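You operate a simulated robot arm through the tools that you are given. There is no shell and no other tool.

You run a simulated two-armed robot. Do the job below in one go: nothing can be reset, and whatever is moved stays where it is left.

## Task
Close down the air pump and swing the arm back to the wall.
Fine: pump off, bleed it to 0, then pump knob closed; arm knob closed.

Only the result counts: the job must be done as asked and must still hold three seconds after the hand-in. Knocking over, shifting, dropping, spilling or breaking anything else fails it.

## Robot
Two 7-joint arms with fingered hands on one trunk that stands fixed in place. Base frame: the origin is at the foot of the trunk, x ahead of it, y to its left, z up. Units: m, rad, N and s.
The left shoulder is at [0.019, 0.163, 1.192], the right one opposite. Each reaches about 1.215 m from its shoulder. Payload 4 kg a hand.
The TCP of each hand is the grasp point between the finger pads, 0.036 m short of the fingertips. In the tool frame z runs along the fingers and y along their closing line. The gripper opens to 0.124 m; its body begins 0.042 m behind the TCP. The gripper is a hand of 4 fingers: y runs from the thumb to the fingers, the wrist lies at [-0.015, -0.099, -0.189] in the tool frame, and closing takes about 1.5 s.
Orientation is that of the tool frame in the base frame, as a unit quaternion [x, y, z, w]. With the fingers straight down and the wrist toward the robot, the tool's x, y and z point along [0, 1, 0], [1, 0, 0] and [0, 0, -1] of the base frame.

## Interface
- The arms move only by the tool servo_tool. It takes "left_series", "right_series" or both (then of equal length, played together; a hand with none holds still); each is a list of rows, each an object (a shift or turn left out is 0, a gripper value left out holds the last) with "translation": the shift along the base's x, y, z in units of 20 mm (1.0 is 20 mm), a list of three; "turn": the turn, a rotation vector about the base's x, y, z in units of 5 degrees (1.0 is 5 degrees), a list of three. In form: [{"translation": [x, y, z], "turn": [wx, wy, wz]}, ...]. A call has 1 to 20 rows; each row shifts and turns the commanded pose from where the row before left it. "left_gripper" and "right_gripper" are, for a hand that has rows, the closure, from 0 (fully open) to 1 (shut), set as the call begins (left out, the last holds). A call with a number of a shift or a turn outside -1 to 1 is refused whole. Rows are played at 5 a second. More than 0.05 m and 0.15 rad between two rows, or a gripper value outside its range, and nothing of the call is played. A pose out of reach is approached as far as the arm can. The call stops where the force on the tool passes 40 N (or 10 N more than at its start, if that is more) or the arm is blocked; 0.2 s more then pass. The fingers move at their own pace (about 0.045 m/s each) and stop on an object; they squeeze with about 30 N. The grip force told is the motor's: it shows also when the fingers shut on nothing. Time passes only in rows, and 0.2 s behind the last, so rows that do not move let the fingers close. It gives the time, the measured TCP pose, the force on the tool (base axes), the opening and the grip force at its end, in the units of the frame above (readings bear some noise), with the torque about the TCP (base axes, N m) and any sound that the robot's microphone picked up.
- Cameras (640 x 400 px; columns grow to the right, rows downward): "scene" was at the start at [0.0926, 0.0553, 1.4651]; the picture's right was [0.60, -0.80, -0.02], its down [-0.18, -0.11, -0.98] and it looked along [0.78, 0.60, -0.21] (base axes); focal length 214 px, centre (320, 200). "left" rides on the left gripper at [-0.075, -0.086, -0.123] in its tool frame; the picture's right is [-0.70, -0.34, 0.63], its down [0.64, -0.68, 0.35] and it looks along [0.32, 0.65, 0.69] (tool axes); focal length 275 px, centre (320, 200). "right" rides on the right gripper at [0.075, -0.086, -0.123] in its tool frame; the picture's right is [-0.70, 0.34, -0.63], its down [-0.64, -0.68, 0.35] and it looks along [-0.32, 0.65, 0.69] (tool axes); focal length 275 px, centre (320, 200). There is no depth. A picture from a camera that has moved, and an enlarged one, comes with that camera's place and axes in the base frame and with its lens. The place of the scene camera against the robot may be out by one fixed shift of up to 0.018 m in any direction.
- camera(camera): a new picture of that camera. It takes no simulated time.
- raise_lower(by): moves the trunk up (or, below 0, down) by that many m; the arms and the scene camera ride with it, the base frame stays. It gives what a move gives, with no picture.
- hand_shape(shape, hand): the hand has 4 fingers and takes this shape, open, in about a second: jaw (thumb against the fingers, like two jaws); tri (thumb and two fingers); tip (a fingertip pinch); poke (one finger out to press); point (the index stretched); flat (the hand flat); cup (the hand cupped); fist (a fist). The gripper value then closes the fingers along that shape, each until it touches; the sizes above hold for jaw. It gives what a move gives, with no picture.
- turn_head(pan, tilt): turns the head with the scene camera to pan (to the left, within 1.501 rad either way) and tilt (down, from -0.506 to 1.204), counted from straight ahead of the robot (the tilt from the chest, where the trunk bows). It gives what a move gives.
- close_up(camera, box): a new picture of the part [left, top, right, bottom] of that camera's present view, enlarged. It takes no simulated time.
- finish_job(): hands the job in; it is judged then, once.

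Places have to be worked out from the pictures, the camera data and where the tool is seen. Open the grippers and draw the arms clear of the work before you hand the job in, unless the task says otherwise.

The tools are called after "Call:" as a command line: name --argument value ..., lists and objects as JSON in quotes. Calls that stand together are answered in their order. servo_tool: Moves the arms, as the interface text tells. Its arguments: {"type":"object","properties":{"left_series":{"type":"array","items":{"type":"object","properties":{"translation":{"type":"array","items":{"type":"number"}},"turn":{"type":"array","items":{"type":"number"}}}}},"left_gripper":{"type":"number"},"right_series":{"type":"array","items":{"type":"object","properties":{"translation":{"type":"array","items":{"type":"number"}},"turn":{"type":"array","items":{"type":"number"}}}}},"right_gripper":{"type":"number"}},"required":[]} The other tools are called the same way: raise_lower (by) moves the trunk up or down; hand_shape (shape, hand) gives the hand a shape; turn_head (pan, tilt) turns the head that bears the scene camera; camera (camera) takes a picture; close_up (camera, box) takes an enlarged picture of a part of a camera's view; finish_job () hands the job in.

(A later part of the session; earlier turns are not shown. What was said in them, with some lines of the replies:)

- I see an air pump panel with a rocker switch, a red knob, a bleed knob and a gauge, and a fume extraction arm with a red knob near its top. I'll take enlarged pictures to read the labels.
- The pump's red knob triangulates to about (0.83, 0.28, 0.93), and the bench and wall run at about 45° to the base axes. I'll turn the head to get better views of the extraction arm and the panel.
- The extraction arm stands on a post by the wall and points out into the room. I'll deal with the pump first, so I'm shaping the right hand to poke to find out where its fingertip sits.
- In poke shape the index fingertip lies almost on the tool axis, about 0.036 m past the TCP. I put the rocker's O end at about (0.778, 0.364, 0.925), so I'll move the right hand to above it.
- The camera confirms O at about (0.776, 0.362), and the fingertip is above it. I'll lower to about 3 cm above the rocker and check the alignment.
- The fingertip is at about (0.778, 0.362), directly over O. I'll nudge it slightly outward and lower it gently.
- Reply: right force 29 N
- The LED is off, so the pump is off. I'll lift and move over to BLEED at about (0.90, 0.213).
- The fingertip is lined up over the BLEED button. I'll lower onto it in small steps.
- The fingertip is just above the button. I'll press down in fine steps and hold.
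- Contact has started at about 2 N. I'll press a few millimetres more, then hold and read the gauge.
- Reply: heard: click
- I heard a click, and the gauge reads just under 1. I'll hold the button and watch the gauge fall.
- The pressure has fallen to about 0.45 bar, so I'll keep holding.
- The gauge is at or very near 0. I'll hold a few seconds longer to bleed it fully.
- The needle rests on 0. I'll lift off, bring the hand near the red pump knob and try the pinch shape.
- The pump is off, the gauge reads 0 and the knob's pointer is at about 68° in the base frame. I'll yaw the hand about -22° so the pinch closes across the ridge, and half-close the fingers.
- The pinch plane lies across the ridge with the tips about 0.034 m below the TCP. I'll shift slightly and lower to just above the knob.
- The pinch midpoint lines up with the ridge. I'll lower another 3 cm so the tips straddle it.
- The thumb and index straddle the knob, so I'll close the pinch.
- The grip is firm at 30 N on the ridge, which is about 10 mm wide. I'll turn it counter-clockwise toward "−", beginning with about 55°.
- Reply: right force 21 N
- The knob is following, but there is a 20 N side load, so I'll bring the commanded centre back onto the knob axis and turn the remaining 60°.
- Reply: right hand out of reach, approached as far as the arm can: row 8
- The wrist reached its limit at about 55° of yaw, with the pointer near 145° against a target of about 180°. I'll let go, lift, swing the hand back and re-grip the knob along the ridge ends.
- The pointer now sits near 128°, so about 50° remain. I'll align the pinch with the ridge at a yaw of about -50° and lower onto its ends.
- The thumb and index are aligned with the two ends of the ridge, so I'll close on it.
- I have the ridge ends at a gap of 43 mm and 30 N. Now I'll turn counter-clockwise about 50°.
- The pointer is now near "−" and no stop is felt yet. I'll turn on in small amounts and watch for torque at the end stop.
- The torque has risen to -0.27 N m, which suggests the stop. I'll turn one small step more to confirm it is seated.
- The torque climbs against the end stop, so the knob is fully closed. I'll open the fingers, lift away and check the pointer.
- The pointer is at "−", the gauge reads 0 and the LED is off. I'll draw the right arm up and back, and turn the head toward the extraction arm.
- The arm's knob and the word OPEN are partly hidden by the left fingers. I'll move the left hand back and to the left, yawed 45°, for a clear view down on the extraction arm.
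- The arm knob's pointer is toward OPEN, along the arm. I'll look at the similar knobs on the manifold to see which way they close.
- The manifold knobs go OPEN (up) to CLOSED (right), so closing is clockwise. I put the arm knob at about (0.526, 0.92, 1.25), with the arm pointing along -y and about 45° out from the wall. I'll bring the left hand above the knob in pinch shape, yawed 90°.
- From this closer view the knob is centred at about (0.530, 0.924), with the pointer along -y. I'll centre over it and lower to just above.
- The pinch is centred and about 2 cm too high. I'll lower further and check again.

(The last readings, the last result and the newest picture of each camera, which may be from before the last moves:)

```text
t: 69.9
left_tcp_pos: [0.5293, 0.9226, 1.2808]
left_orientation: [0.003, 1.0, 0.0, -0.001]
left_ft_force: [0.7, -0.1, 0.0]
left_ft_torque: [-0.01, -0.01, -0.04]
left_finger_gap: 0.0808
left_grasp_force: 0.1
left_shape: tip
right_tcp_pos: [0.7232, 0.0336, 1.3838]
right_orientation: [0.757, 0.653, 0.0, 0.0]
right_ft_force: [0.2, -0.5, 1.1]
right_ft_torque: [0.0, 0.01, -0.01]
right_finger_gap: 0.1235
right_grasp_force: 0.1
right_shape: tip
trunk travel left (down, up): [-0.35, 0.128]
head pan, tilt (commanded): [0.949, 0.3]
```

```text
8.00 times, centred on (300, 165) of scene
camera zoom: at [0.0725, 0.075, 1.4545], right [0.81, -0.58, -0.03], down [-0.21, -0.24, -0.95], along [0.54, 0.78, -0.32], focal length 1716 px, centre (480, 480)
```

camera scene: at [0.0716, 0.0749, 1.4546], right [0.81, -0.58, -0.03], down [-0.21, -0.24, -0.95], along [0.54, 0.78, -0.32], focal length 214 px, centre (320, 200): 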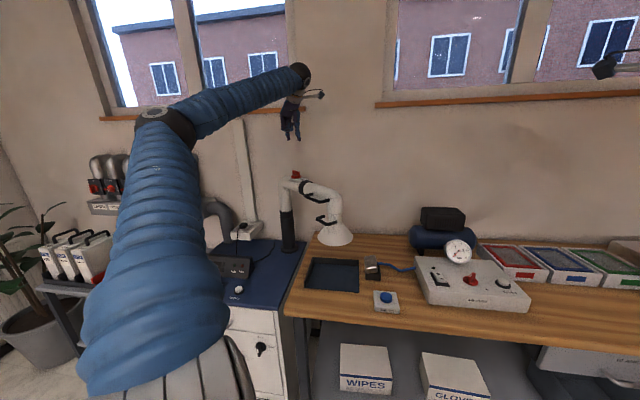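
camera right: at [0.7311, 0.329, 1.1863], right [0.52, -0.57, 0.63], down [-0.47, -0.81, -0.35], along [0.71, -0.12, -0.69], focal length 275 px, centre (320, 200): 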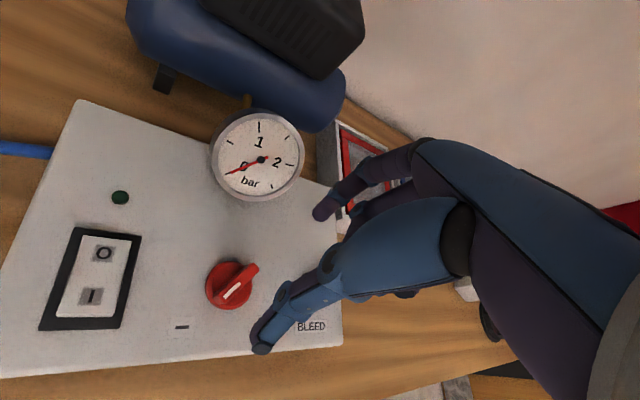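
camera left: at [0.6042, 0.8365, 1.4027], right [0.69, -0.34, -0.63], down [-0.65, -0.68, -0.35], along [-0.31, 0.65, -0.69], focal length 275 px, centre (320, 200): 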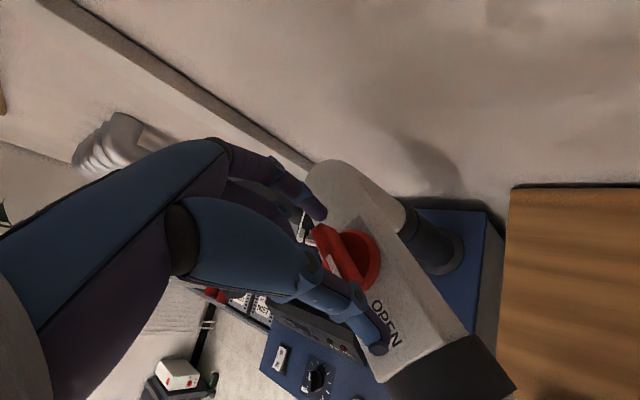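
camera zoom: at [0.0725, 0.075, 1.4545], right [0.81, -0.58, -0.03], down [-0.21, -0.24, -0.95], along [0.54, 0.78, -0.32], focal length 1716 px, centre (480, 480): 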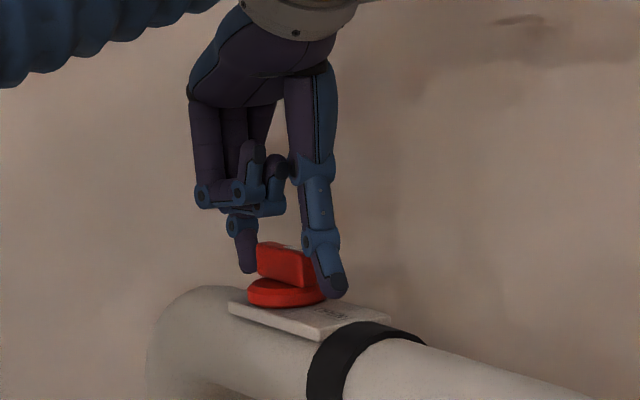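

The thumb and index sit at the two ends of the ridge at a good height. I'll raise 3 mm and close.

Call:
servo_tool --left_series '[{"translation": [0, 0, 0.15]}, {"translation": [0, 0, 0]}, {"translation": [0, 0, 0]}, {"translation": [0, 0, 0]}, {"translation": [0, 0, 0]}, {"translation": [0, 0, 0]}, {"translation": [0, 0, 0]}]' --left_gripper 1.0

Call:
camera --camera "left"

Call:
close_up --camera "scene" --box '[270, 140, 330, 190]'

```text
t: 71.5
left_tcp_pos: [0.5299, 0.9218, 1.2852]
left_orientation: [0.004, 1.0, 0.0, -0.001]
left_ft_force: [-0.1, -3.5, 4.0]
left_ft_torque: [-0.06, -0.02, -0.07]
left_finger_gap: 0.0522
left_grasp_force: 30.4
left_shape: tip
right_tcp_pos: [0.7232, 0.0308, 1.3838]
right_orientation: [0.757, 0.653, 0.0, 0.0]
right_ft_force: [0.1, 0.7, 0.9]
right_ft_torque: [-0.01, 0.02, 0.02]
right_finger_gap: 0.1238
right_grasp_force: 0.1
right_shape: tip
trunk travel left (down, up): [-0.35, 0.128]
head pan, tilt (commanded): [0.949, 0.3]
```

```text
taken
camera left: at [0.6043, 0.8355, 1.4069], right [0.69, -0.34, -0.63], down [-0.65, -0.68, -0.35], along [-0.31, 0.65, -0.69], focal length 275 px, centre (320, 200)
```

left: 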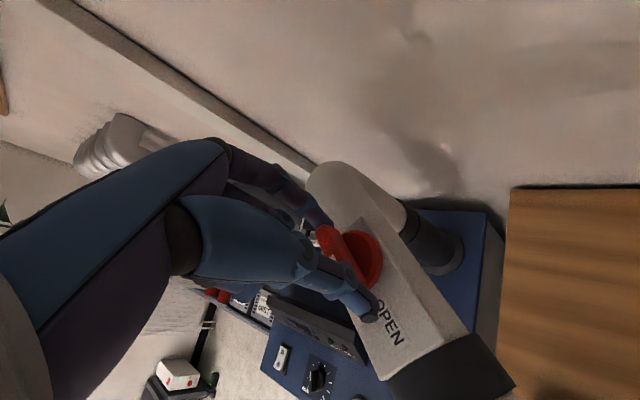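

```text
8.00 times, centred on (300, 165) of scene
camera zoom: at [0.0724, 0.0742, 1.4545], right [0.81, -0.58, -0.03], down [-0.21, -0.24, -0.95], along [0.54, 0.78, -0.32], focal length 1716 px, centre (480, 480)
```

zoom: 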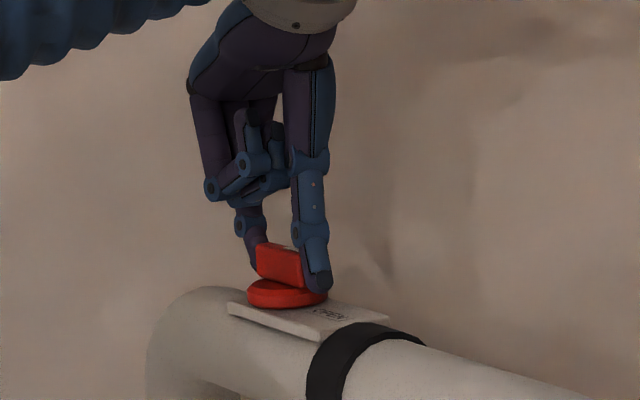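

I have the ridge ends at a gap of 52 mm and 30 N. I'll try 10° clockwise and read the torque.

Call:
servo_tool --left_series '[{"turn": [0, 0, -1]}, {"turn": [0, 0, -1]}, {"turn": [0, 0, 0]}]'

Call:
close_up --camera "scene" --box '[270, 140, 330, 190]'

Call:
camera --camera "left"

```text
t: 72.3
left_tcp_pos: [0.5305, 0.9222, 1.2848]
left_orientation: [0.091, 0.996, 0.0, 0.0]
left_ft_force: [-2.5, -4.2, 4.9]
left_ft_torque: [-0.03, 0.11, 0.03]
left_finger_gap: 0.052
left_grasp_force: 30.1
left_shape: tip
right_tcp_pos: [0.724, 0.0317, 1.3847]
right_orientation: [0.758, 0.652, 0.0, -0.001]
right_ft_force: [0.2, 0.3, 0.2]
right_ft_torque: [-0.01, 0.02, -0.02]
right_finger_gap: 0.1238
right_grasp_force: 0.0
right_shape: tip
trunk travel left (down, up): [-0.35, 0.128]
head pan, tilt (commanded): [0.949, 0.3]
```

```text
8.00 times, centred on (300, 165) of scene
camera zoom: at [0.072, 0.0742, 1.4546], right [0.81, -0.58, -0.03], down [-0.21, -0.24, -0.95], along [0.54, 0.78, -0.32], focal length 1716 px, centre (480, 480)
```

zoom: 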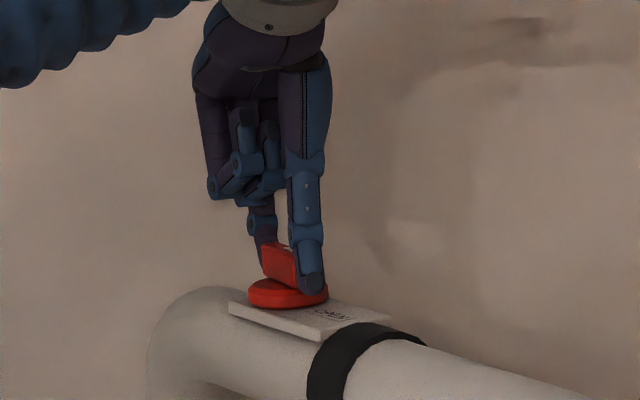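

```text
taken
camera left: at [0.5876, 0.8239, 1.4069], right [0.62, -0.46, -0.63], down [-0.76, -0.55, -0.35], along [-0.19, 0.7, -0.69], focal length 275 px, centre (320, 200)
```

left: 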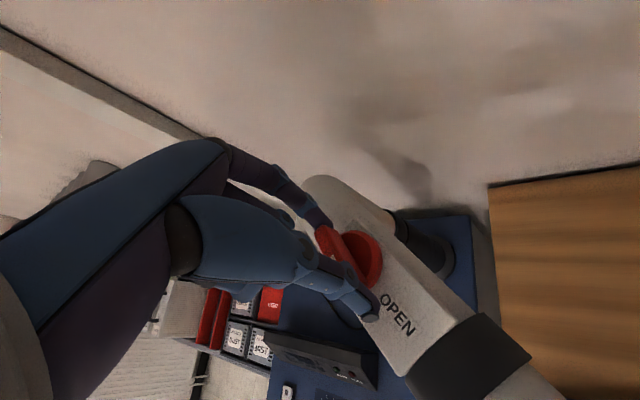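

The knob turns freely clockwise and the arm stays put. I'll continue another 50°.

Call:
servo_tool --left_series '[{"turn": [0, 0, -1]}, {"turn": [0, 0, -1]}, {"turn": [0, 0, -1]}, {"turn": [0, 0, -1]}, {"turn": [0, 0, -1]}, {"turn": [0, 0, -1]}, {"turn": [0, 0, -1]}, {"turn": [0, 0, -1]}, {"turn": [0, 0, -1]}, {"turn": [0, 0, -1]}]'

Call:
close_up --camera "scene" --box '[270, 140, 330, 190]'

Call:
camera --camera "left"

```text
t: 74.5
left_tcp_pos: [0.5288, 0.9226, 1.2852]
left_orientation: [0.503, 0.864, 0.001, 0.0]
left_ft_force: [-8.9, 3.8, 6.1]
left_ft_torque: [0.1, 0.17, 0.07]
left_finger_gap: 0.0516
left_grasp_force: 30.2
left_shape: tip
right_tcp_pos: [0.7243, 0.0319, 1.3859]
right_orientation: [0.758, 0.653, 0.0, 0.0]
right_ft_force: [-0.2, 0.0, 0.7]
right_ft_torque: [0.03, -0.02, -0.05]
right_finger_gap: 0.1236
right_grasp_force: 0.0
right_shape: tip
trunk travel left (down, up): [-0.35, 0.128]
head pan, tilt (commanded): [0.949, 0.3]
```

```text
8.00 times, centred on (300, 165) of scene
camera zoom: at [0.0712, 0.075, 1.4546], right [0.81, -0.58, -0.03], down [-0.21, -0.24, -0.95], along [0.54, 0.78, -0.32], focal length 1716 px, centre (480, 480)
```

zoom: 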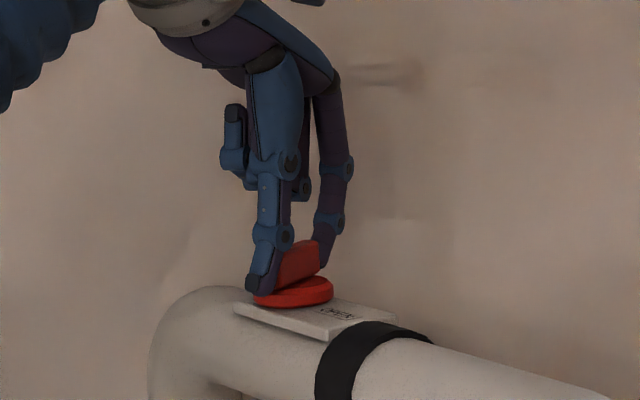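

```text
taken
camera left: at [0.4909, 0.8153, 1.4069], right [0.05, -0.77, -0.63], down [-0.91, 0.22, -0.35], along [0.41, 0.6, -0.69], focal length 275 px, centre (320, 200)
```

left: 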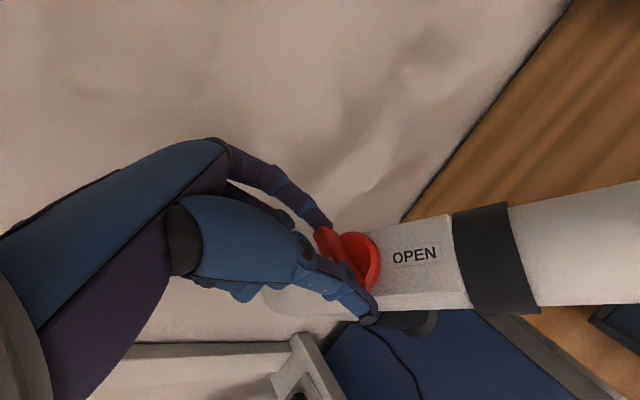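

The knob is following, with 60° done and no reach limit yet. I'll continue clockwise toward 90° and watch the torque.

Call:
servo_tool --left_series '[{"turn": [0, 0, -1]}, {"turn": [0, 0, -1]}, {"turn": [0, 0, -1]}, {"turn": [0, 0, -1]}, {"turn": [0, 0, -1]}, {"turn": [0, 0, 0]}]'

Call:
close_up --camera "scene" --box '[270, 140, 330, 190]'

Call:
camera --camera "left"

```text
t: 75.9
left_tcp_pos: [0.5288, 0.9231, 1.2853]
left_orientation: [0.679, 0.734, 0.001, 0.001]
left_ft_force: [-7.8, 11.8, 11.2]
left_ft_torque: [0.24, 0.21, 0.04]
left_finger_gap: 0.0518
left_grasp_force: 30.1
left_shape: tip
right_tcp_pos: [0.7233, 0.0327, 1.3855]
right_orientation: [0.757, 0.653, 0.001, 0.001]
right_ft_force: [0.4, -0.7, 0.3]
right_ft_torque: [-0.03, 0.0, -0.02]
right_finger_gap: 0.1238
right_grasp_force: 0.0
right_shape: tip
trunk travel left (down, up): [-0.35, 0.128]
head pan, tilt (commanded): [0.949, 0.3]
```

```text
8.00 times, centred on (300, 165) of scene
camera zoom: at [0.0709, 0.0755, 1.4546], right [0.81, -0.58, -0.03], down [-0.21, -0.24, -0.95], along [0.54, 0.78, -0.32], focal length 1716 px, centre (480, 480)
```

zoom: 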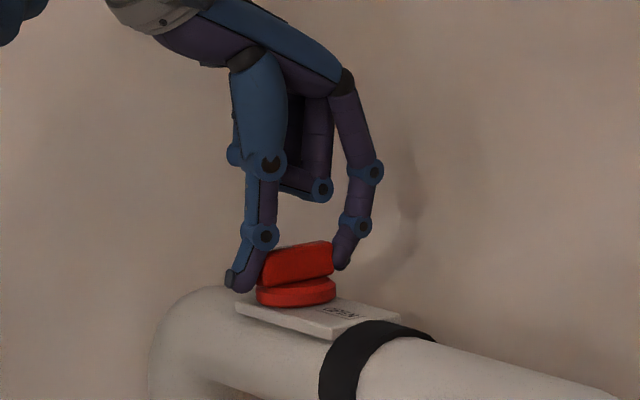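

```text
taken
camera left: at [0.4486, 0.8418, 1.4066], right [-0.28, -0.72, -0.63], down [-0.73, 0.59, -0.35], along [0.62, 0.37, -0.69], focal length 275 px, centre (320, 200)
```

left: 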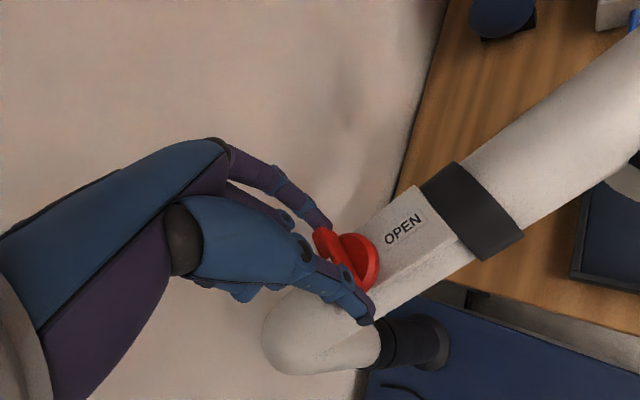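

85° done with the torque still low. I'll turn on in small steps until a stop is felt, easing the side load.

Call:
servo_tool --left_series '[{"translation": [-0.04, 0.06, 0], "turn": [0, 0, -1]}, {"translation": [-0.04, 0.06, 0], "turn": [0, 0, -1]}, {"turn": [0, 0, 0]}]'

Call:
close_up --camera "scene" --box '[270, 140, 330, 190]'

```text
t: 76.7
left_tcp_pos: [0.5281, 0.9251, 1.2845]
left_orientation: [0.74, 0.673, 0.0, 0.0]
left_ft_force: [-2.1, 12.6, 12.3]
left_ft_torque: [0.34, 0.05, 0.39]
left_finger_gap: 0.0516
left_grasp_force: 29.8
left_shape: tip
right_tcp_pos: [0.723, 0.0334, 1.3834]
right_orientation: [0.758, 0.652, 0.0, 0.0]
right_ft_force: [-0.5, 0.2, -0.2]
right_ft_torque: [-0.03, 0.01, -0.02]
right_finger_gap: 0.1237
right_grasp_force: 0.0
right_shape: tip
trunk travel left (down, up): [-0.35, 0.128]
head pan, tilt (commanded): [0.949, 0.3]
```

```text
8.00 times, centred on (300, 165) of scene
camera zoom: at [0.0716, 0.0753, 1.4545], right [0.81, -0.58, -0.03], down [-0.21, -0.24, -0.95], along [0.54, 0.78, -0.32], focal length 1716 px, centre (480, 480)
```

zoom: 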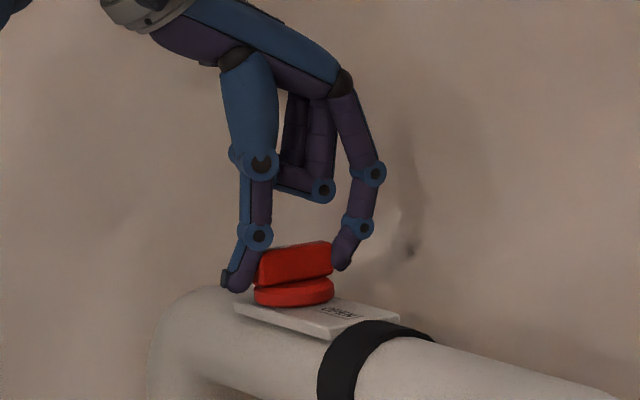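

The torque jumped to 0.39 N m at about 90°, so the closed stop is reached. I'll open, lift off and look.

Call:
servo_tool --left_series '[{"turn": [0, 0, 0]}, {"turn": [0, 0, 0]}, {"turn": [0, 0, 0]}, {"turn": [0, 0, 0]}, {"translation": [0, 0, 0.5]}, {"translation": [0, 0, 1]}, {"translation": [0, 0, 1]}, {"translation": [0, 0, 1]}, {"translation": [0, 0, 1]}, {"translation": [0, 0, 0]}]' --left_gripper 0.3

Call:
camera --camera "left"

Call:
close_up --camera "scene" --box '[260, 140, 380, 250]'

```text
t: 78.9
left_tcp_pos: [0.5279, 0.9254, 1.3727]
left_orientation: [0.74, 0.673, 0.0, 0.001]
left_ft_force: [-0.4, 0.3, -0.7]
left_ft_torque: [-0.01, 0.0, 0.04]
left_finger_gap: 0.0865
left_grasp_force: 0.1
left_shape: tip
right_tcp_pos: [0.7254, 0.0334, 1.3835]
right_orientation: [0.758, 0.652, 0.0, 0.0]
right_ft_force: [0.1, 0.3, 1.0]
right_ft_torque: [-0.03, 0.0, 0.0]
right_finger_gap: 0.1237
right_grasp_force: 0.1
right_shape: tip
trunk travel left (down, up): [-0.35, 0.128]
head pan, tilt (commanded): [0.949, 0.3]
```

```text
taken
camera left: at [0.4361, 0.8588, 1.4959], right [-0.4, -0.66, -0.63], down [-0.62, 0.71, -0.35], along [0.68, 0.25, -0.69], focal length 275 px, centre (320, 200)
```

left: 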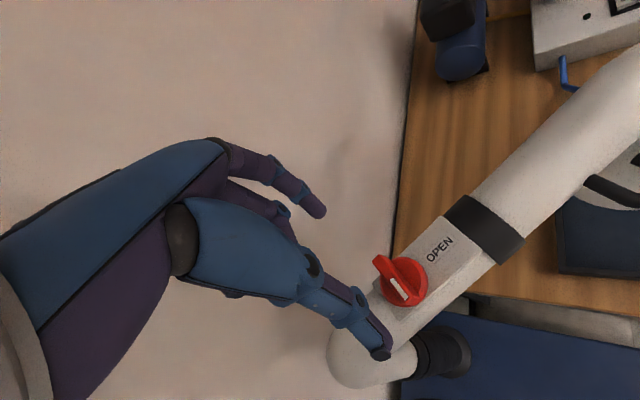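

```text
3.64 times, centred on (320, 195) of scene
camera zoom: at [0.0725, 0.0755, 1.4544], right [0.81, -0.58, -0.03], down [-0.21, -0.24, -0.95], along [0.54, 0.78, -0.32], focal length 780 px, centre (320, 218)
```

zoom: 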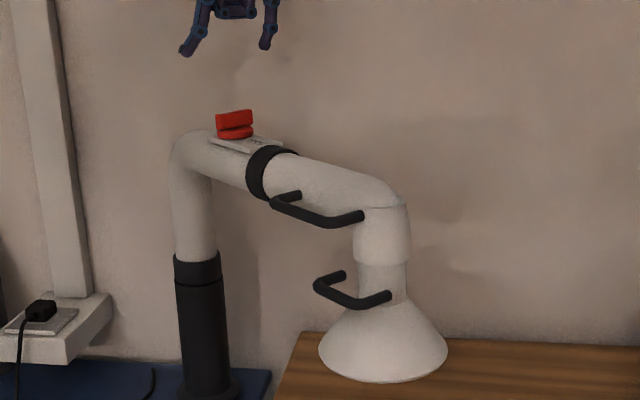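

The arm knob is now crosswise with its mark toward the room, so it is closed. Next I'll swing the arm: shape the left hand to closed jaws and bring it to the room side of the upper handle.

Call:
hand_shape --hand "left" --shape "jaw"

Call:
servo_tool --left_series '[{"translation": [-0.55, -0.98, 0.1], "turn": [0, 0, 0.08]}, {"translation": [-0.55, -0.98, 0.1], "turn": [0, 0, 0.08]}, {"translation": [-0.55, -0.98, 0.1], "turn": [0, 0, 0.08]}, {"translation": [-0.55, -0.98, 0.1], "turn": [0, 0, 0.08]}, {"translation": [-0.55, -0.98, 0.1], "turn": [0, 0, 0.08]}, {"translation": [-0.55, -0.98, 0.1], "turn": [0, 0, 0.08]}, {"translation": [-0.55, -0.98, 0.1], "turn": [0, 0, 0.08]}, {"translation": [-0.55, -0.98, 0.1], "turn": [0, 0, 0.08]}, {"translation": [-0.55, -0.98, 0.1], "turn": [0, 0, 0.08]}, {"translation": [-0.55, -0.98, 0.1], "turn": [0, 0, 0.08]}, {"translation": [-0.55, -0.98, 0.1], "turn": [0, 0, 0.08]}, {"translation": [-0.55, -0.98, 0.1], "turn": [0, 0, 0.08]}, {"translation": [-0.55, -0.98, 0.1], "turn": [0, 0, 0.08]}, {"translation": [-0.5, 0, 0]}, {"translation": [0, 0, 0]}]' --left_gripper 1.0

Call:
camera --camera "left"

Call:
camera --camera "scene"

```text
t: 79.8
left_tcp_pos: [0.5284, 0.9255, 1.3734]
left_orientation: [0.74, 0.673, 0.0, 0.001]
left_ft_force: [-0.5, -0.9, 0.5]
left_ft_torque: [0.05, -0.02, 0.0]
left_finger_gap: 0.1237
left_grasp_force: 0.0
left_shape: jaw
right_tcp_pos: [0.7238, 0.0327, 1.3838]
right_orientation: [0.758, 0.652, 0.0, 0.001]
right_ft_force: [0.0, 0.9, 0.5]
right_ft_torque: [0.02, -0.03, 0.01]
right_finger_gap: 0.1237
right_grasp_force: 0.0
right_shape: tip
trunk travel left (down, up): [-0.35, 0.128]
head pan, tilt (commanded): [0.949, 0.3]
```

```text
t: 83.0
left_tcp_pos: [0.377, 0.6694, 1.4005]
left_orientation: [0.708, 0.706, 0.0, 0.0]
left_ft_force: [-0.2, -0.3, 0.2]
left_ft_torque: [0.0, 0.04, 0.01]
left_finger_gap: 0.0002
left_grasp_force: 29.7
left_shape: jaw
right_tcp_pos: [0.7248, 0.0327, 1.3839]
right_orientation: [0.758, 0.652, 0.0, 0.0]
right_ft_force: [-0.8, -0.8, 0.3]
right_ft_torque: [-0.01, 0.01, 0.01]
right_finger_gap: 0.1237
right_grasp_force: 0.1
right_shape: tip
trunk travel left (down, up): [-0.35, 0.128]
head pan, tilt (commanded): [0.949, 0.3]
```

```text
taken
camera left: at [0.2902, 0.5953, 1.5224], right [-0.34, -0.7, -0.63], down [-0.68, 0.65, -0.35], along [0.65, 0.31, -0.69], focal length 275 px, centre (320, 200)
```

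left: 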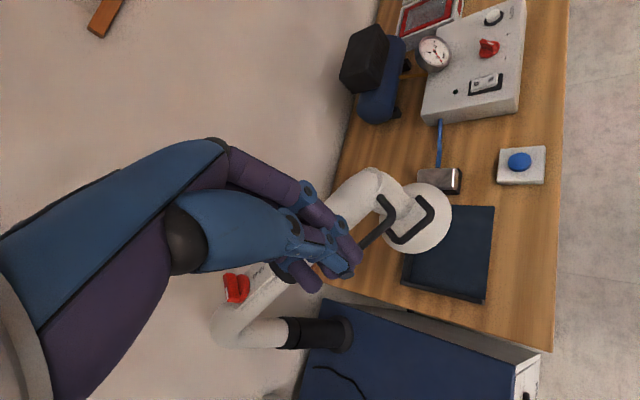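

```text
taken
camera scene: at [0.0728, 0.0747, 1.4545], right [0.81, -0.58, -0.03], down [-0.21, -0.24, -0.95], along [0.54, 0.78, -0.32], focal length 214 px, centre (320, 200)
```

scene: 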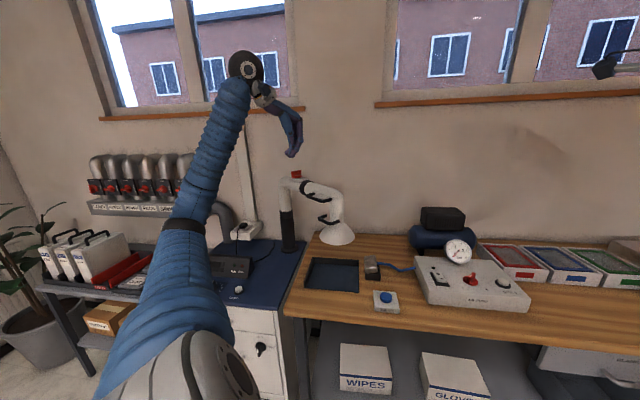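

The hand is on the room side of the handle with a clear way down. I'll lower it to handle height.

Call:
servo_tool --left_series '[{"translation": [0, 0, -1]}, {"translation": [0, 0, -1]}, {"translation": [0, 0, -1]}, {"translation": [0, 0, -1]}, {"translation": [0, 0, -1]}, {"translation": [0, 0, -1]}, {"translation": [0, 0, -1]}, {"translation": [0, 0, -1]}, {"translation": [0, 0, -0.75]}, {"translation": [0, 0, 0]}]'

Call:
camera --camera "left"

Call:
close_up --camera "scene" --box '[240, 120, 380, 250]'

```text
t: 85.2
left_tcp_pos: [0.375, 0.6702, 1.2248]
left_orientation: [0.709, 0.705, 0.0, 0.0]
left_ft_force: [1.1, 0.4, -0.1]
left_ft_torque: [0.03, -0.01, 0.03]
left_finger_gap: 0.0
left_grasp_force: 30.0
left_shape: jaw
right_tcp_pos: [0.7232, 0.0326, 1.3843]
right_orientation: [0.758, 0.653, 0.0, 0.0]
right_ft_force: [-0.5, 0.5, 0.8]
right_ft_torque: [0.0, 0.05, 0.02]
right_finger_gap: 0.1239
right_grasp_force: 0.0
right_shape: tip
trunk travel left (down, up): [-0.35, 0.128]
head pan, tilt (commanded): [0.949, 0.3]
```

```text
taken
camera left: at [0.289, 0.5949, 1.3467], right [-0.34, -0.7, -0.63], down [-0.68, 0.65, -0.35], along [0.65, 0.31, -0.69], focal length 275 px, centre (320, 200)
```

left: 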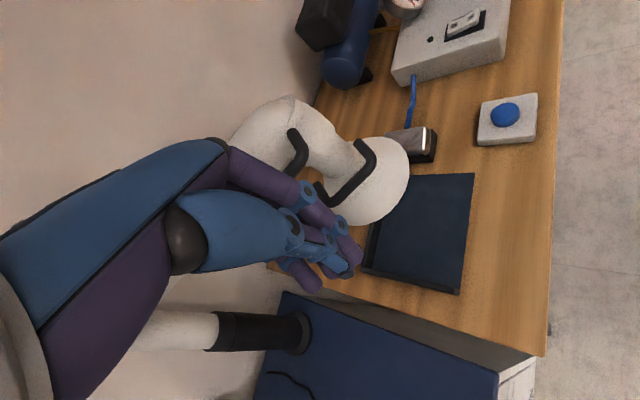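

```text
3.08 times, centred on (310, 185) of scene
camera zoom: at [0.0724, 0.0748, 1.4545], right [0.81, -0.58, -0.03], down [-0.21, -0.24, -0.95], along [0.54, 0.78, -0.32], focal length 660 px, centre (351, 246)
```

zoom: 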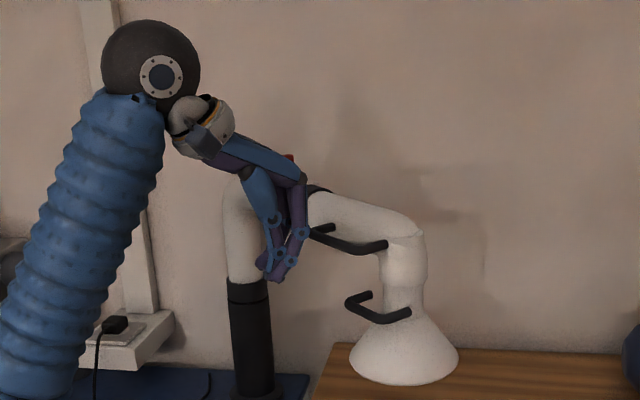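

The fingers are at handle height and about 7 cm from the bar. I'll approach and start pushing along an arc about the post at (0.52, 1.03), watching the force.

Call:
servo_tool --left_series '[{"translation": [1, 0, 0]}, {"translation": [1, 0, 0]}, {"translation": [1, 0, 0]}, {"translation": [0.25, 0, 0]}, {"translation": [0.95, -0.185, 0], "turn": [0, 0, 0.6]}, {"translation": [0.955, -0.135, 0], "turn": [0, 0, 0.6]}]'

Call:
camera --camera "left"

Call:
close_up --camera "scene" --box '[240, 120, 380, 250]'

```text
t: 86.6
left_tcp_pos: [0.4777, 0.6623, 1.2245]
left_orientation: [0.67, 0.743, -0.001, -0.001]
left_ft_force: [-1.9, -0.6, 3.3]
left_ft_torque: [0.06, -0.06, -0.02]
left_finger_gap: 0.0
left_grasp_force: 29.7
left_shape: jaw
right_tcp_pos: [0.7239, 0.0321, 1.3846]
right_orientation: [0.758, 0.653, 0.0, 0.0]
right_ft_force: [-0.5, -0.5, -0.6]
right_ft_torque: [0.01, -0.01, -0.02]
right_finger_gap: 0.1238
right_grasp_force: 0.0
right_shape: tip
trunk travel left (down, up): [-0.35, 0.128]
head pan, tilt (commanded): [0.949, 0.3]
```

```text
taken
camera left: at [0.4008, 0.5797, 1.3478], right [-0.26, -0.73, -0.63], down [-0.74, 0.57, -0.35], along [0.61, 0.38, -0.69], focal length 275 px, centre (320, 200)
```

left: 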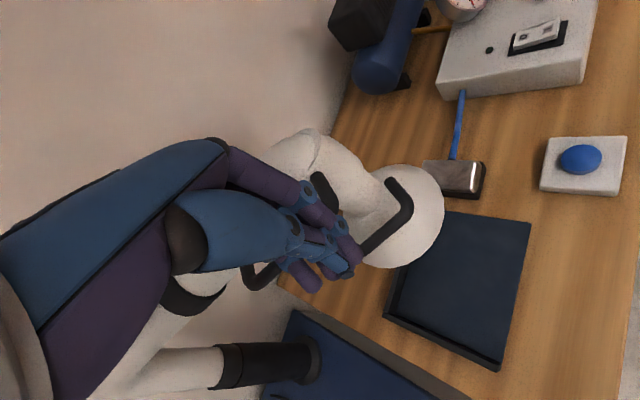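

```text
3.08 times, centred on (310, 185) of scene
camera zoom: at [0.0723, 0.0744, 1.4546], right [0.81, -0.58, -0.03], down [-0.21, -0.24, -0.95], along [0.54, 0.78, -0.32], focal length 660 px, centre (351, 246)
```

zoom: 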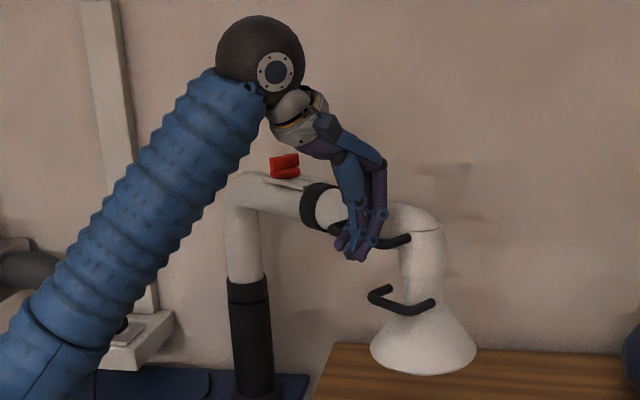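

The arm swings with only a few newtons. I'll continue along the arc.

Call:
servo_tool --left_series '[{"translation": [0.96, -0.085, 0], "turn": [0, 0, 0.6]}, {"translation": [0.965, -0.035, 0], "turn": [0, 0, 0.6]}, {"translation": [0.965, 0.015, 0], "turn": [0, 0, 0.6]}, {"translation": [0.965, 0.07, 0], "turn": [0, 0, 0.6]}, {"translation": [0.955, 0.115, 0], "turn": [0, 0, 0.6]}, {"translation": [0.95, 0.17, 0], "turn": [0, 0, 0.6]}, {"translation": [0.945, 0.215, 0], "turn": [0, 0, 0.6]}]'

Call:
camera --camera "left"

Call:
close_up --camera "scene" --box '[240, 120, 400, 260]'

```text
t: 88.2
left_tcp_pos: [0.6137, 0.6735, 1.2251]
left_orientation: [0.523, 0.852, 0.0, 0.0]
left_ft_force: [-2.0, -1.0, 3.0]
left_ft_torque: [0.08, -0.04, -0.02]
left_finger_gap: 0.0
left_grasp_force: 29.6
left_shape: jaw
right_tcp_pos: [0.7241, 0.0327, 1.3836]
right_orientation: [0.758, 0.653, 0.0, -0.001]
right_ft_force: [0.1, -0.1, -0.1]
right_ft_torque: [0.01, -0.01, -0.02]
right_finger_gap: 0.1238
right_grasp_force: 0.1
right_shape: tip
trunk travel left (down, up): [-0.35, 0.128]
head pan, tilt (commanded): [0.949, 0.3]
```

```text
taken
camera left: at [0.5707, 0.5667, 1.3469], right [0.01, -0.77, -0.63], down [-0.9, 0.27, -0.35], along [0.44, 0.58, -0.69], focal length 275 px, centre (320, 200)
```

left: 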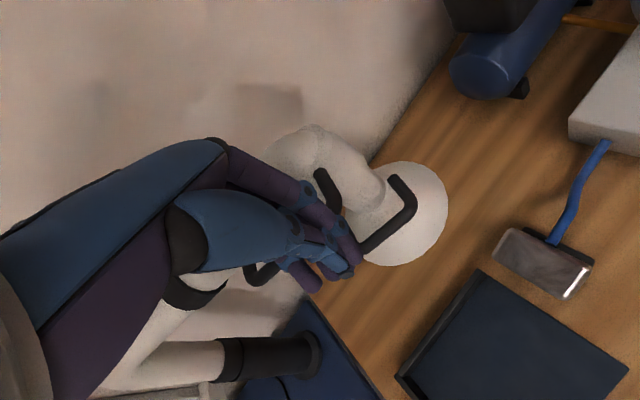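

```text
2.86 times, centred on (320, 190) of scene
camera zoom: at [0.0728, 0.0742, 1.4545], right [0.81, -0.58, -0.03], down [-0.21, -0.24, -0.95], along [0.54, 0.78, -0.32], focal length 613 px, centre (320, 229)
```

zoom: 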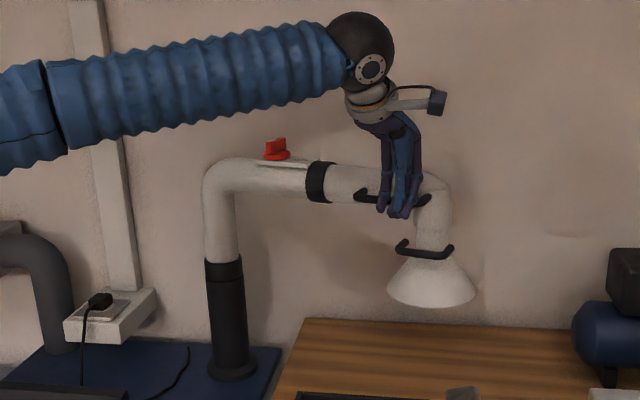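

The arm has followed to about 27°. I'll keep pushing toward wall-parallel.

Call:
servo_tool --left_series '[{"translation": [0.925, 0.265, 0], "turn": [0, 0, 0.6]}, {"translation": [0.915, 0.315, 0], "turn": [0, 0, 0.6]}, {"translation": [0.895, 0.36, 0], "turn": [0, 0, 0.6]}, {"translation": [0.875, 0.41, 0], "turn": [0, 0, 0.6]}, {"translation": [0.855, 0.45, 0], "turn": [0, 0, 0.6]}]'

Call:
camera --camera "left"

Call:
close_up --camera "scene" --box '[240, 120, 400, 260]'

```text
t: 89.4
left_tcp_pos: [0.7021, 0.7077, 1.2243]
left_orientation: [0.408, 0.913, 0.0, 0.001]
left_ft_force: [-1.5, -2.8, 2.0]
left_ft_torque: [0.01, 0.02, -0.03]
left_finger_gap: 0.0
left_grasp_force: 30.1
left_shape: jaw
right_tcp_pos: [0.7249, 0.0317, 1.3845]
right_orientation: [0.758, 0.652, 0.001, 0.0]
right_ft_force: [0.0, 0.0, -0.4]
right_ft_torque: [0.0, -0.02, -0.03]
right_finger_gap: 0.1236
right_grasp_force: 0.1
right_shape: tip
trunk travel left (down, up): [-0.35, 0.128]
head pan, tilt (commanded): [0.949, 0.3]
```

```text
taken
camera left: at [0.6884, 0.5955, 1.3472], right [0.21, -0.74, -0.63], down [-0.94, 0.03, -0.35], along [0.27, 0.67, -0.69], focal length 275 px, centre (320, 200)
```

left: 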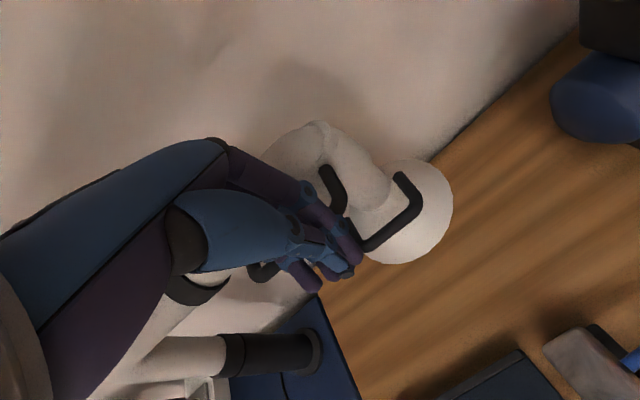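

```text
2.86 times, centred on (320, 190) of scene
camera zoom: at [0.073, 0.0743, 1.4545], right [0.81, -0.58, -0.03], down [-0.21, -0.24, -0.95], along [0.54, 0.78, -0.32], focal length 613 px, centre (320, 229)
```

zoom: 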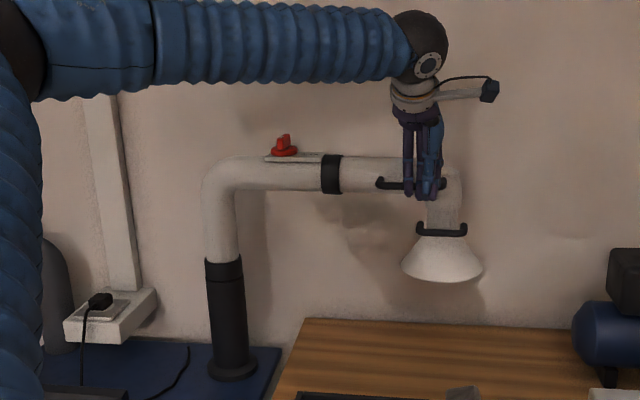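

The arm is close to parallel with the wall and the force is still tiny. I'll continue in smaller steps and watch for the stop.

Call:
servo_tool --left_series '[{"translation": [0.825, 0.495, 0], "turn": [0, 0, 0.6]}, {"translation": [0.8, 0.54, 0], "turn": [0, 0, 0.6]}, {"translation": [0, 0, 0]}]'

Call:
camera --camera "left"

Call:
close_up --camera "scene" --box '[240, 120, 400, 260]'

```text
t: 90.2
left_tcp_pos: [0.7333, 0.7277, 1.2298]
left_orientation: [0.359, 0.933, 0.003, 0.001]
left_ft_force: [-10.9, -11.1, 21.8]
left_ft_torque: [0.13, 0.17, 0.17]
left_finger_gap: 0.0002
left_grasp_force: 30.2
left_shape: jaw
right_tcp_pos: [0.7216, 0.0296, 1.3862]
right_orientation: [0.758, 0.653, 0.002, 0.001]
right_ft_force: [-0.1, 0.1, -0.3]
right_ft_torque: [-0.02, 0.03, 0.0]
right_finger_gap: 0.1237
right_grasp_force: 0.1
right_shape: tip
trunk travel left (down, up): [-0.35, 0.128]
head pan, tilt (commanded): [0.949, 0.3]
```

```text
taken
camera left: at [0.7301, 0.6131, 1.3515], right [0.29, -0.72, -0.63], down [-0.93, -0.07, -0.35], along [0.21, 0.69, -0.69], focal length 275 px, centre (320, 200)
```

left: 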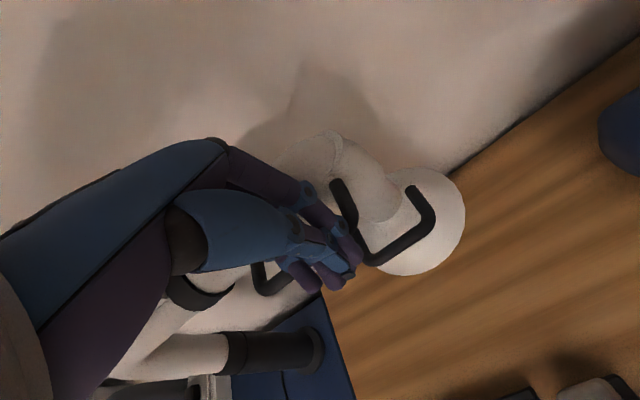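

```text
2.86 times, centred on (320, 190) of scene
camera zoom: at [0.0697, 0.0725, 1.455], right [0.81, -0.58, -0.03], down [-0.21, -0.24, -0.95], along [0.54, 0.78, -0.32], focal length 613 px, centre (320, 229)
```

zoom: 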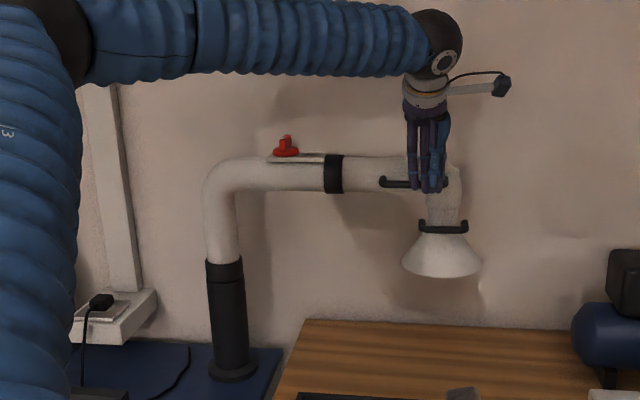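

The force jumped to about 15 N against the swing and the hood has stopped moving, so the arm is at its stop by the wall. I'll back the hand straight off and check that the arm stays.

Call:
servo_tool --left_series '[{"translation": [-0.4, -0.4, 0]}, {"translation": [-0.5, -0.5, 0]}, {"translation": [-0.7, -0.7, 0]}, {"translation": [-0.7, -0.7, 0]}, {"translation": [-0.7, -0.7, 0]}, {"translation": [-0.7, -0.7, 0]}, {"translation": [0, 0, 0]}]'

Call:
camera --camera "left"

Call:
close_up --camera "scene" --box '[240, 120, 400, 260]'

```text
t: 91.8
left_tcp_pos: [0.6599, 0.6567, 1.2228]
left_orientation: [0.361, 0.933, -0.001, 0.0]
left_ft_force: [-0.4, -0.7, -0.3]
left_ft_torque: [-0.02, -0.01, 0.0]
left_finger_gap: 0.0
left_grasp_force: 30.2
left_shape: jaw
right_tcp_pos: [0.7251, 0.0338, 1.3831]
right_orientation: [0.758, 0.653, 0.001, 0.001]
right_ft_force: [0.0, -0.2, -0.2]
right_ft_torque: [0.0, 0.03, 0.0]
right_finger_gap: 0.1233
right_grasp_force: 0.1
right_shape: tip
trunk travel left (down, up): [-0.35, 0.128]
head pan, tilt (commanded): [0.949, 0.3]
```

```text
taken
camera left: at [0.6583, 0.5424, 1.3462], right [0.29, -0.72, -0.63], down [-0.94, -0.07, -0.35], along [0.2, 0.69, -0.69], focal length 275 px, centre (320, 200)
```

left: 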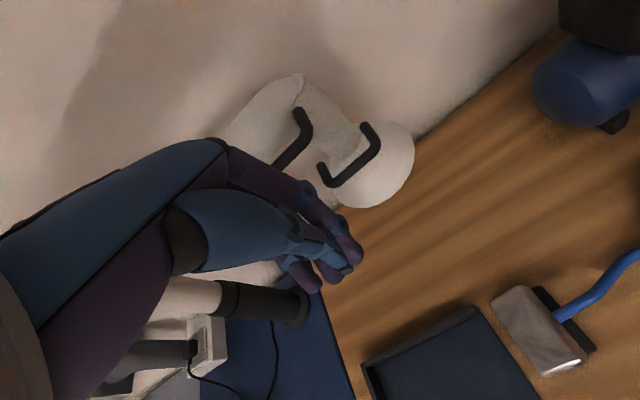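

```text
2.86 times, centred on (320, 190) of scene
camera zoom: at [0.0731, 0.0751, 1.4544], right [0.81, -0.58, -0.03], down [-0.21, -0.24, -0.95], along [0.54, 0.78, -0.32], focal length 613 px, centre (320, 229)
```

zoom: 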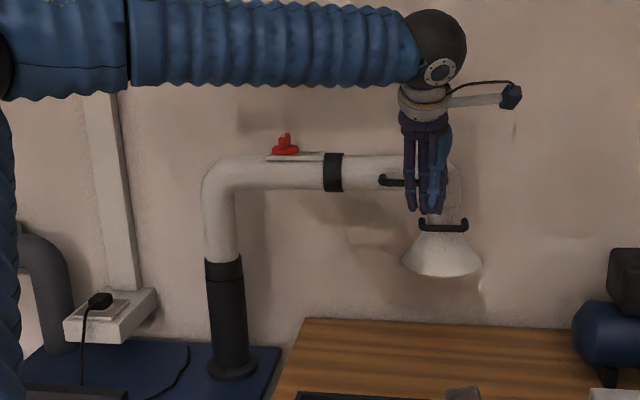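

The arm stayed parallel to the wall at its stop. I'll retreat the left hand up and back with the gripper opened, then check everything.

Call:
servo_tool --left_series '[{"translation": [-0.7, -0.7, 0]}, {"translation": [-0.7, -0.5, 0.3]}, {"translation": [-0.85, -0.2, 0.95]}, {"translation": [-0.85, -0.2, 0.95]}, {"translation": [-0.85, -0.2, 0.95]}, {"translation": [-0.85, -0.2, 0.95]}, {"translation": [-0.85, -0.2, 0.95]}, {"translation": [-0.85, -0.2, 0.95]}, {"translation": [-0.85, -0.2, 0.95]}, {"translation": [-0.85, -0.2, 0.95]}, {"translation": [-0.85, 0, 0.95]}, {"translation": [-0.85, 0, 0.95]}, {"translation": [-0.85, 0, 0.95]}, {"translation": [-0.85, 0, 0.95]}, {"translation": [0, 0, 0.95]}, {"translation": [0, 0, 0.95]}]' --left_gripper 0.0

Call:
camera --camera "left"

Call:
camera --camera "scene"

Call:
close_up --camera "scene" --box '[260, 140, 380, 240]'

Call:
close_up --camera "scene" --box '[400, 200, 540, 320]'

```text
t: 95.2
left_tcp_pos: [0.4279, 0.5998, 1.4968]
left_orientation: [0.359, 0.933, 0.0, -0.001]
left_ft_force: [-0.4, -0.3, 0.4]
left_ft_torque: [0.0, 0.01, 0.0]
left_finger_gap: 0.1238
left_grasp_force: 0.2
left_shape: jaw
right_tcp_pos: [0.7236, 0.0321, 1.3843]
right_orientation: [0.757, 0.654, 0.001, 0.0]
right_ft_force: [0.3, 0.0, -0.5]
right_ft_torque: [0.02, -0.02, -0.04]
right_finger_gap: 0.1241
right_grasp_force: 0.1
right_shape: tip
trunk travel left (down, up): [-0.35, 0.128]
head pan, tilt (commanded): [0.949, 0.3]
```

```text
taken
camera left: at [0.4255, 0.4851, 1.6191], right [0.29, -0.72, -0.63], down [-0.94, -0.07, -0.35], along [0.2, 0.69, -0.69], focal length 275 px, centre (320, 200)
```

left: 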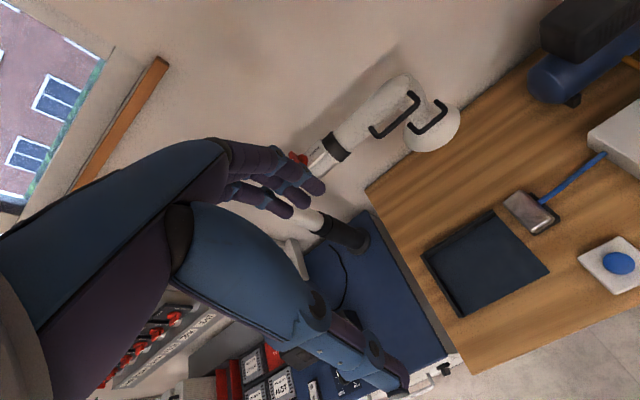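

```text
taken
camera scene: at [0.072, 0.0744, 1.4546], right [0.81, -0.58, -0.03], down [-0.21, -0.24, -0.95], along [0.54, 0.78, -0.32], focal length 214 px, centre (320, 200)
```

scene: 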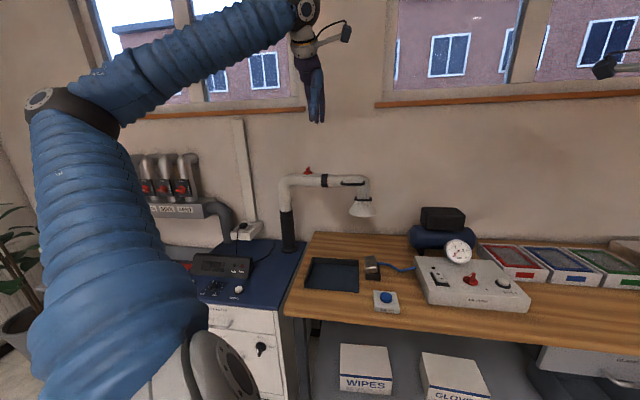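

```text
4.00 times, centred on (320, 190) of scene
camera zoom: at [0.072, 0.0744, 1.4546], right [0.81, -0.58, -0.03], down [-0.21, -0.24, -0.95], along [0.54, 0.78, -0.32], focal length 858 px, centre (320, 240)
```

zoom: 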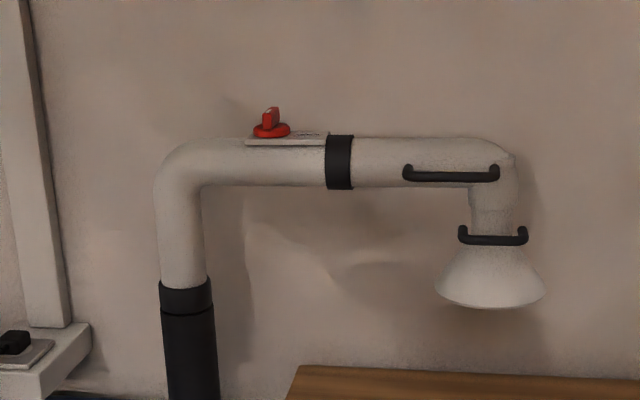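

```text
3.33 times, centred on (470, 260) of scene
camera zoom: at [0.072, 0.0744, 1.4546], right [0.81, -0.58, -0.03], down [-0.21, -0.24, -0.95], along [0.54, 0.78, -0.32], focal length 715 px, centre (-180, 0)
```

zoom: 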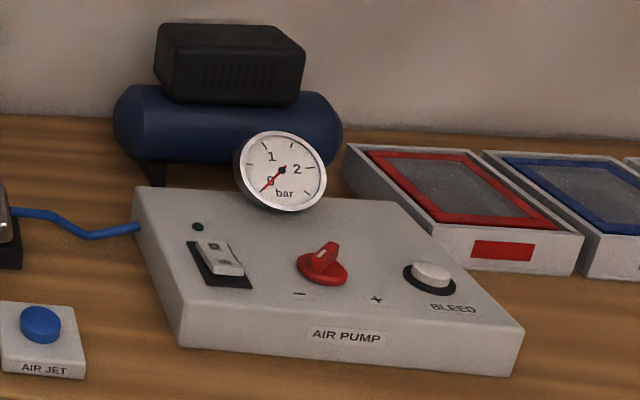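

The gauge reads 0, the LED is off, the pump knob points at "−", and the arm stands along the wall with its knob crosswise. I'll take one last closer look at both knobs before handing in.

Call:
close_up --camera "scene" --box '[295, 155, 335, 185]'

Call:
close_up --camera "left" --box '[270, 60, 470, 190]'

Call:
close_up --camera "scene" --box '[440, 260, 500, 300]'

```text
13.33 times, centred on (315, 170) of scene
camera zoom: at [0.072, 0.0744, 1.4546], right [0.81, -0.58, -0.03], down [-0.21, -0.24, -0.95], along [0.54, 0.78, -0.32], focal length 2860 px, centre (387, 600)
```

zoom: 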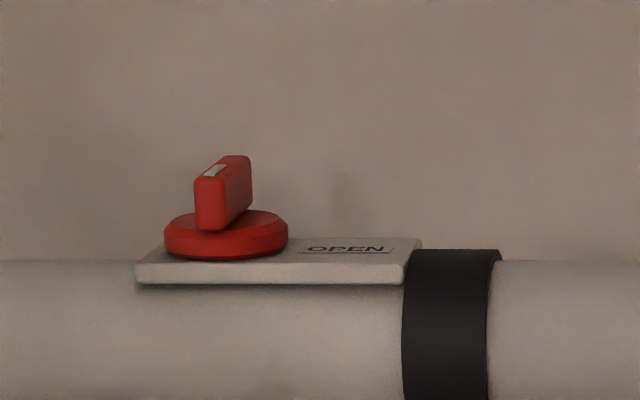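

```text
3.08 times, centred on (370, 125) of left
camera zoom: at [0.4255, 0.4851, 1.6191], right [0.29, -0.72, -0.63], down [-0.94, -0.07, -0.35], along [0.2, 0.69, -0.69], focal length 847 px, centre (166, 431)
```

zoom: 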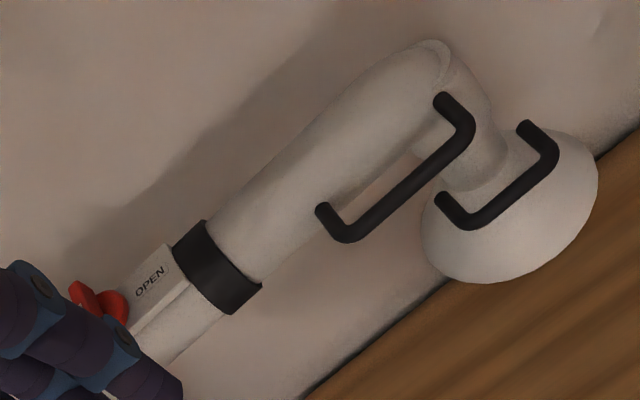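

```text
10.00 times, centred on (470, 280) of scene
camera zoom: at [0.072, 0.0744, 1.4546], right [0.81, -0.58, -0.03], down [-0.21, -0.24, -0.95], along [0.54, 0.78, -0.32], focal length 2145 px, centre (-1180, -600)
```

zoom: 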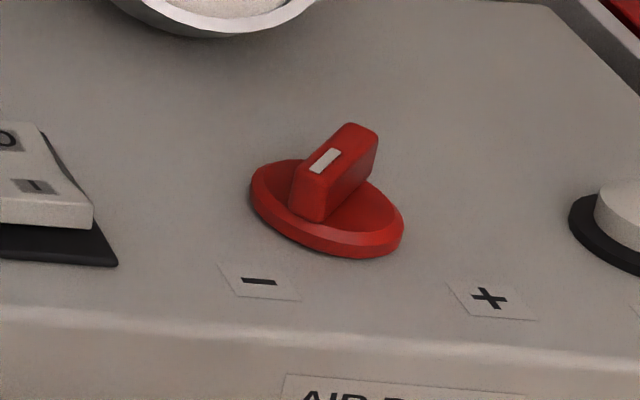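

Both knobs are at their closed stops, the pump is off at 0 bar, and the arm is back along the wall. The arms are clear with the grippers open, so I'm handing in the job.

Call:
finish_job

```text
The job is handed in.
```

The job is handed in. The pump is shut down and the extraction arm is swung back along the wall.

- **Pump:** The switch is on O and the LED is out. I held BLEED until the gauge read 0, then turned the pump knob counter-clockwise to its stop at "−".
- **Arm:** I closed the arm knob first, turning it about 90° clockwise from OPEN until it hit a stop. There is no CLOSED label by that knob, so I went by the clockwise-to-close marking on the manifold knobs and by the stop. I then pushed the arm until it stopped, about parallel to the wall, and it stayed there when I let go.

Both grippers are open and both arms are clear of the bench. I saw nothing else moved or knocked over.
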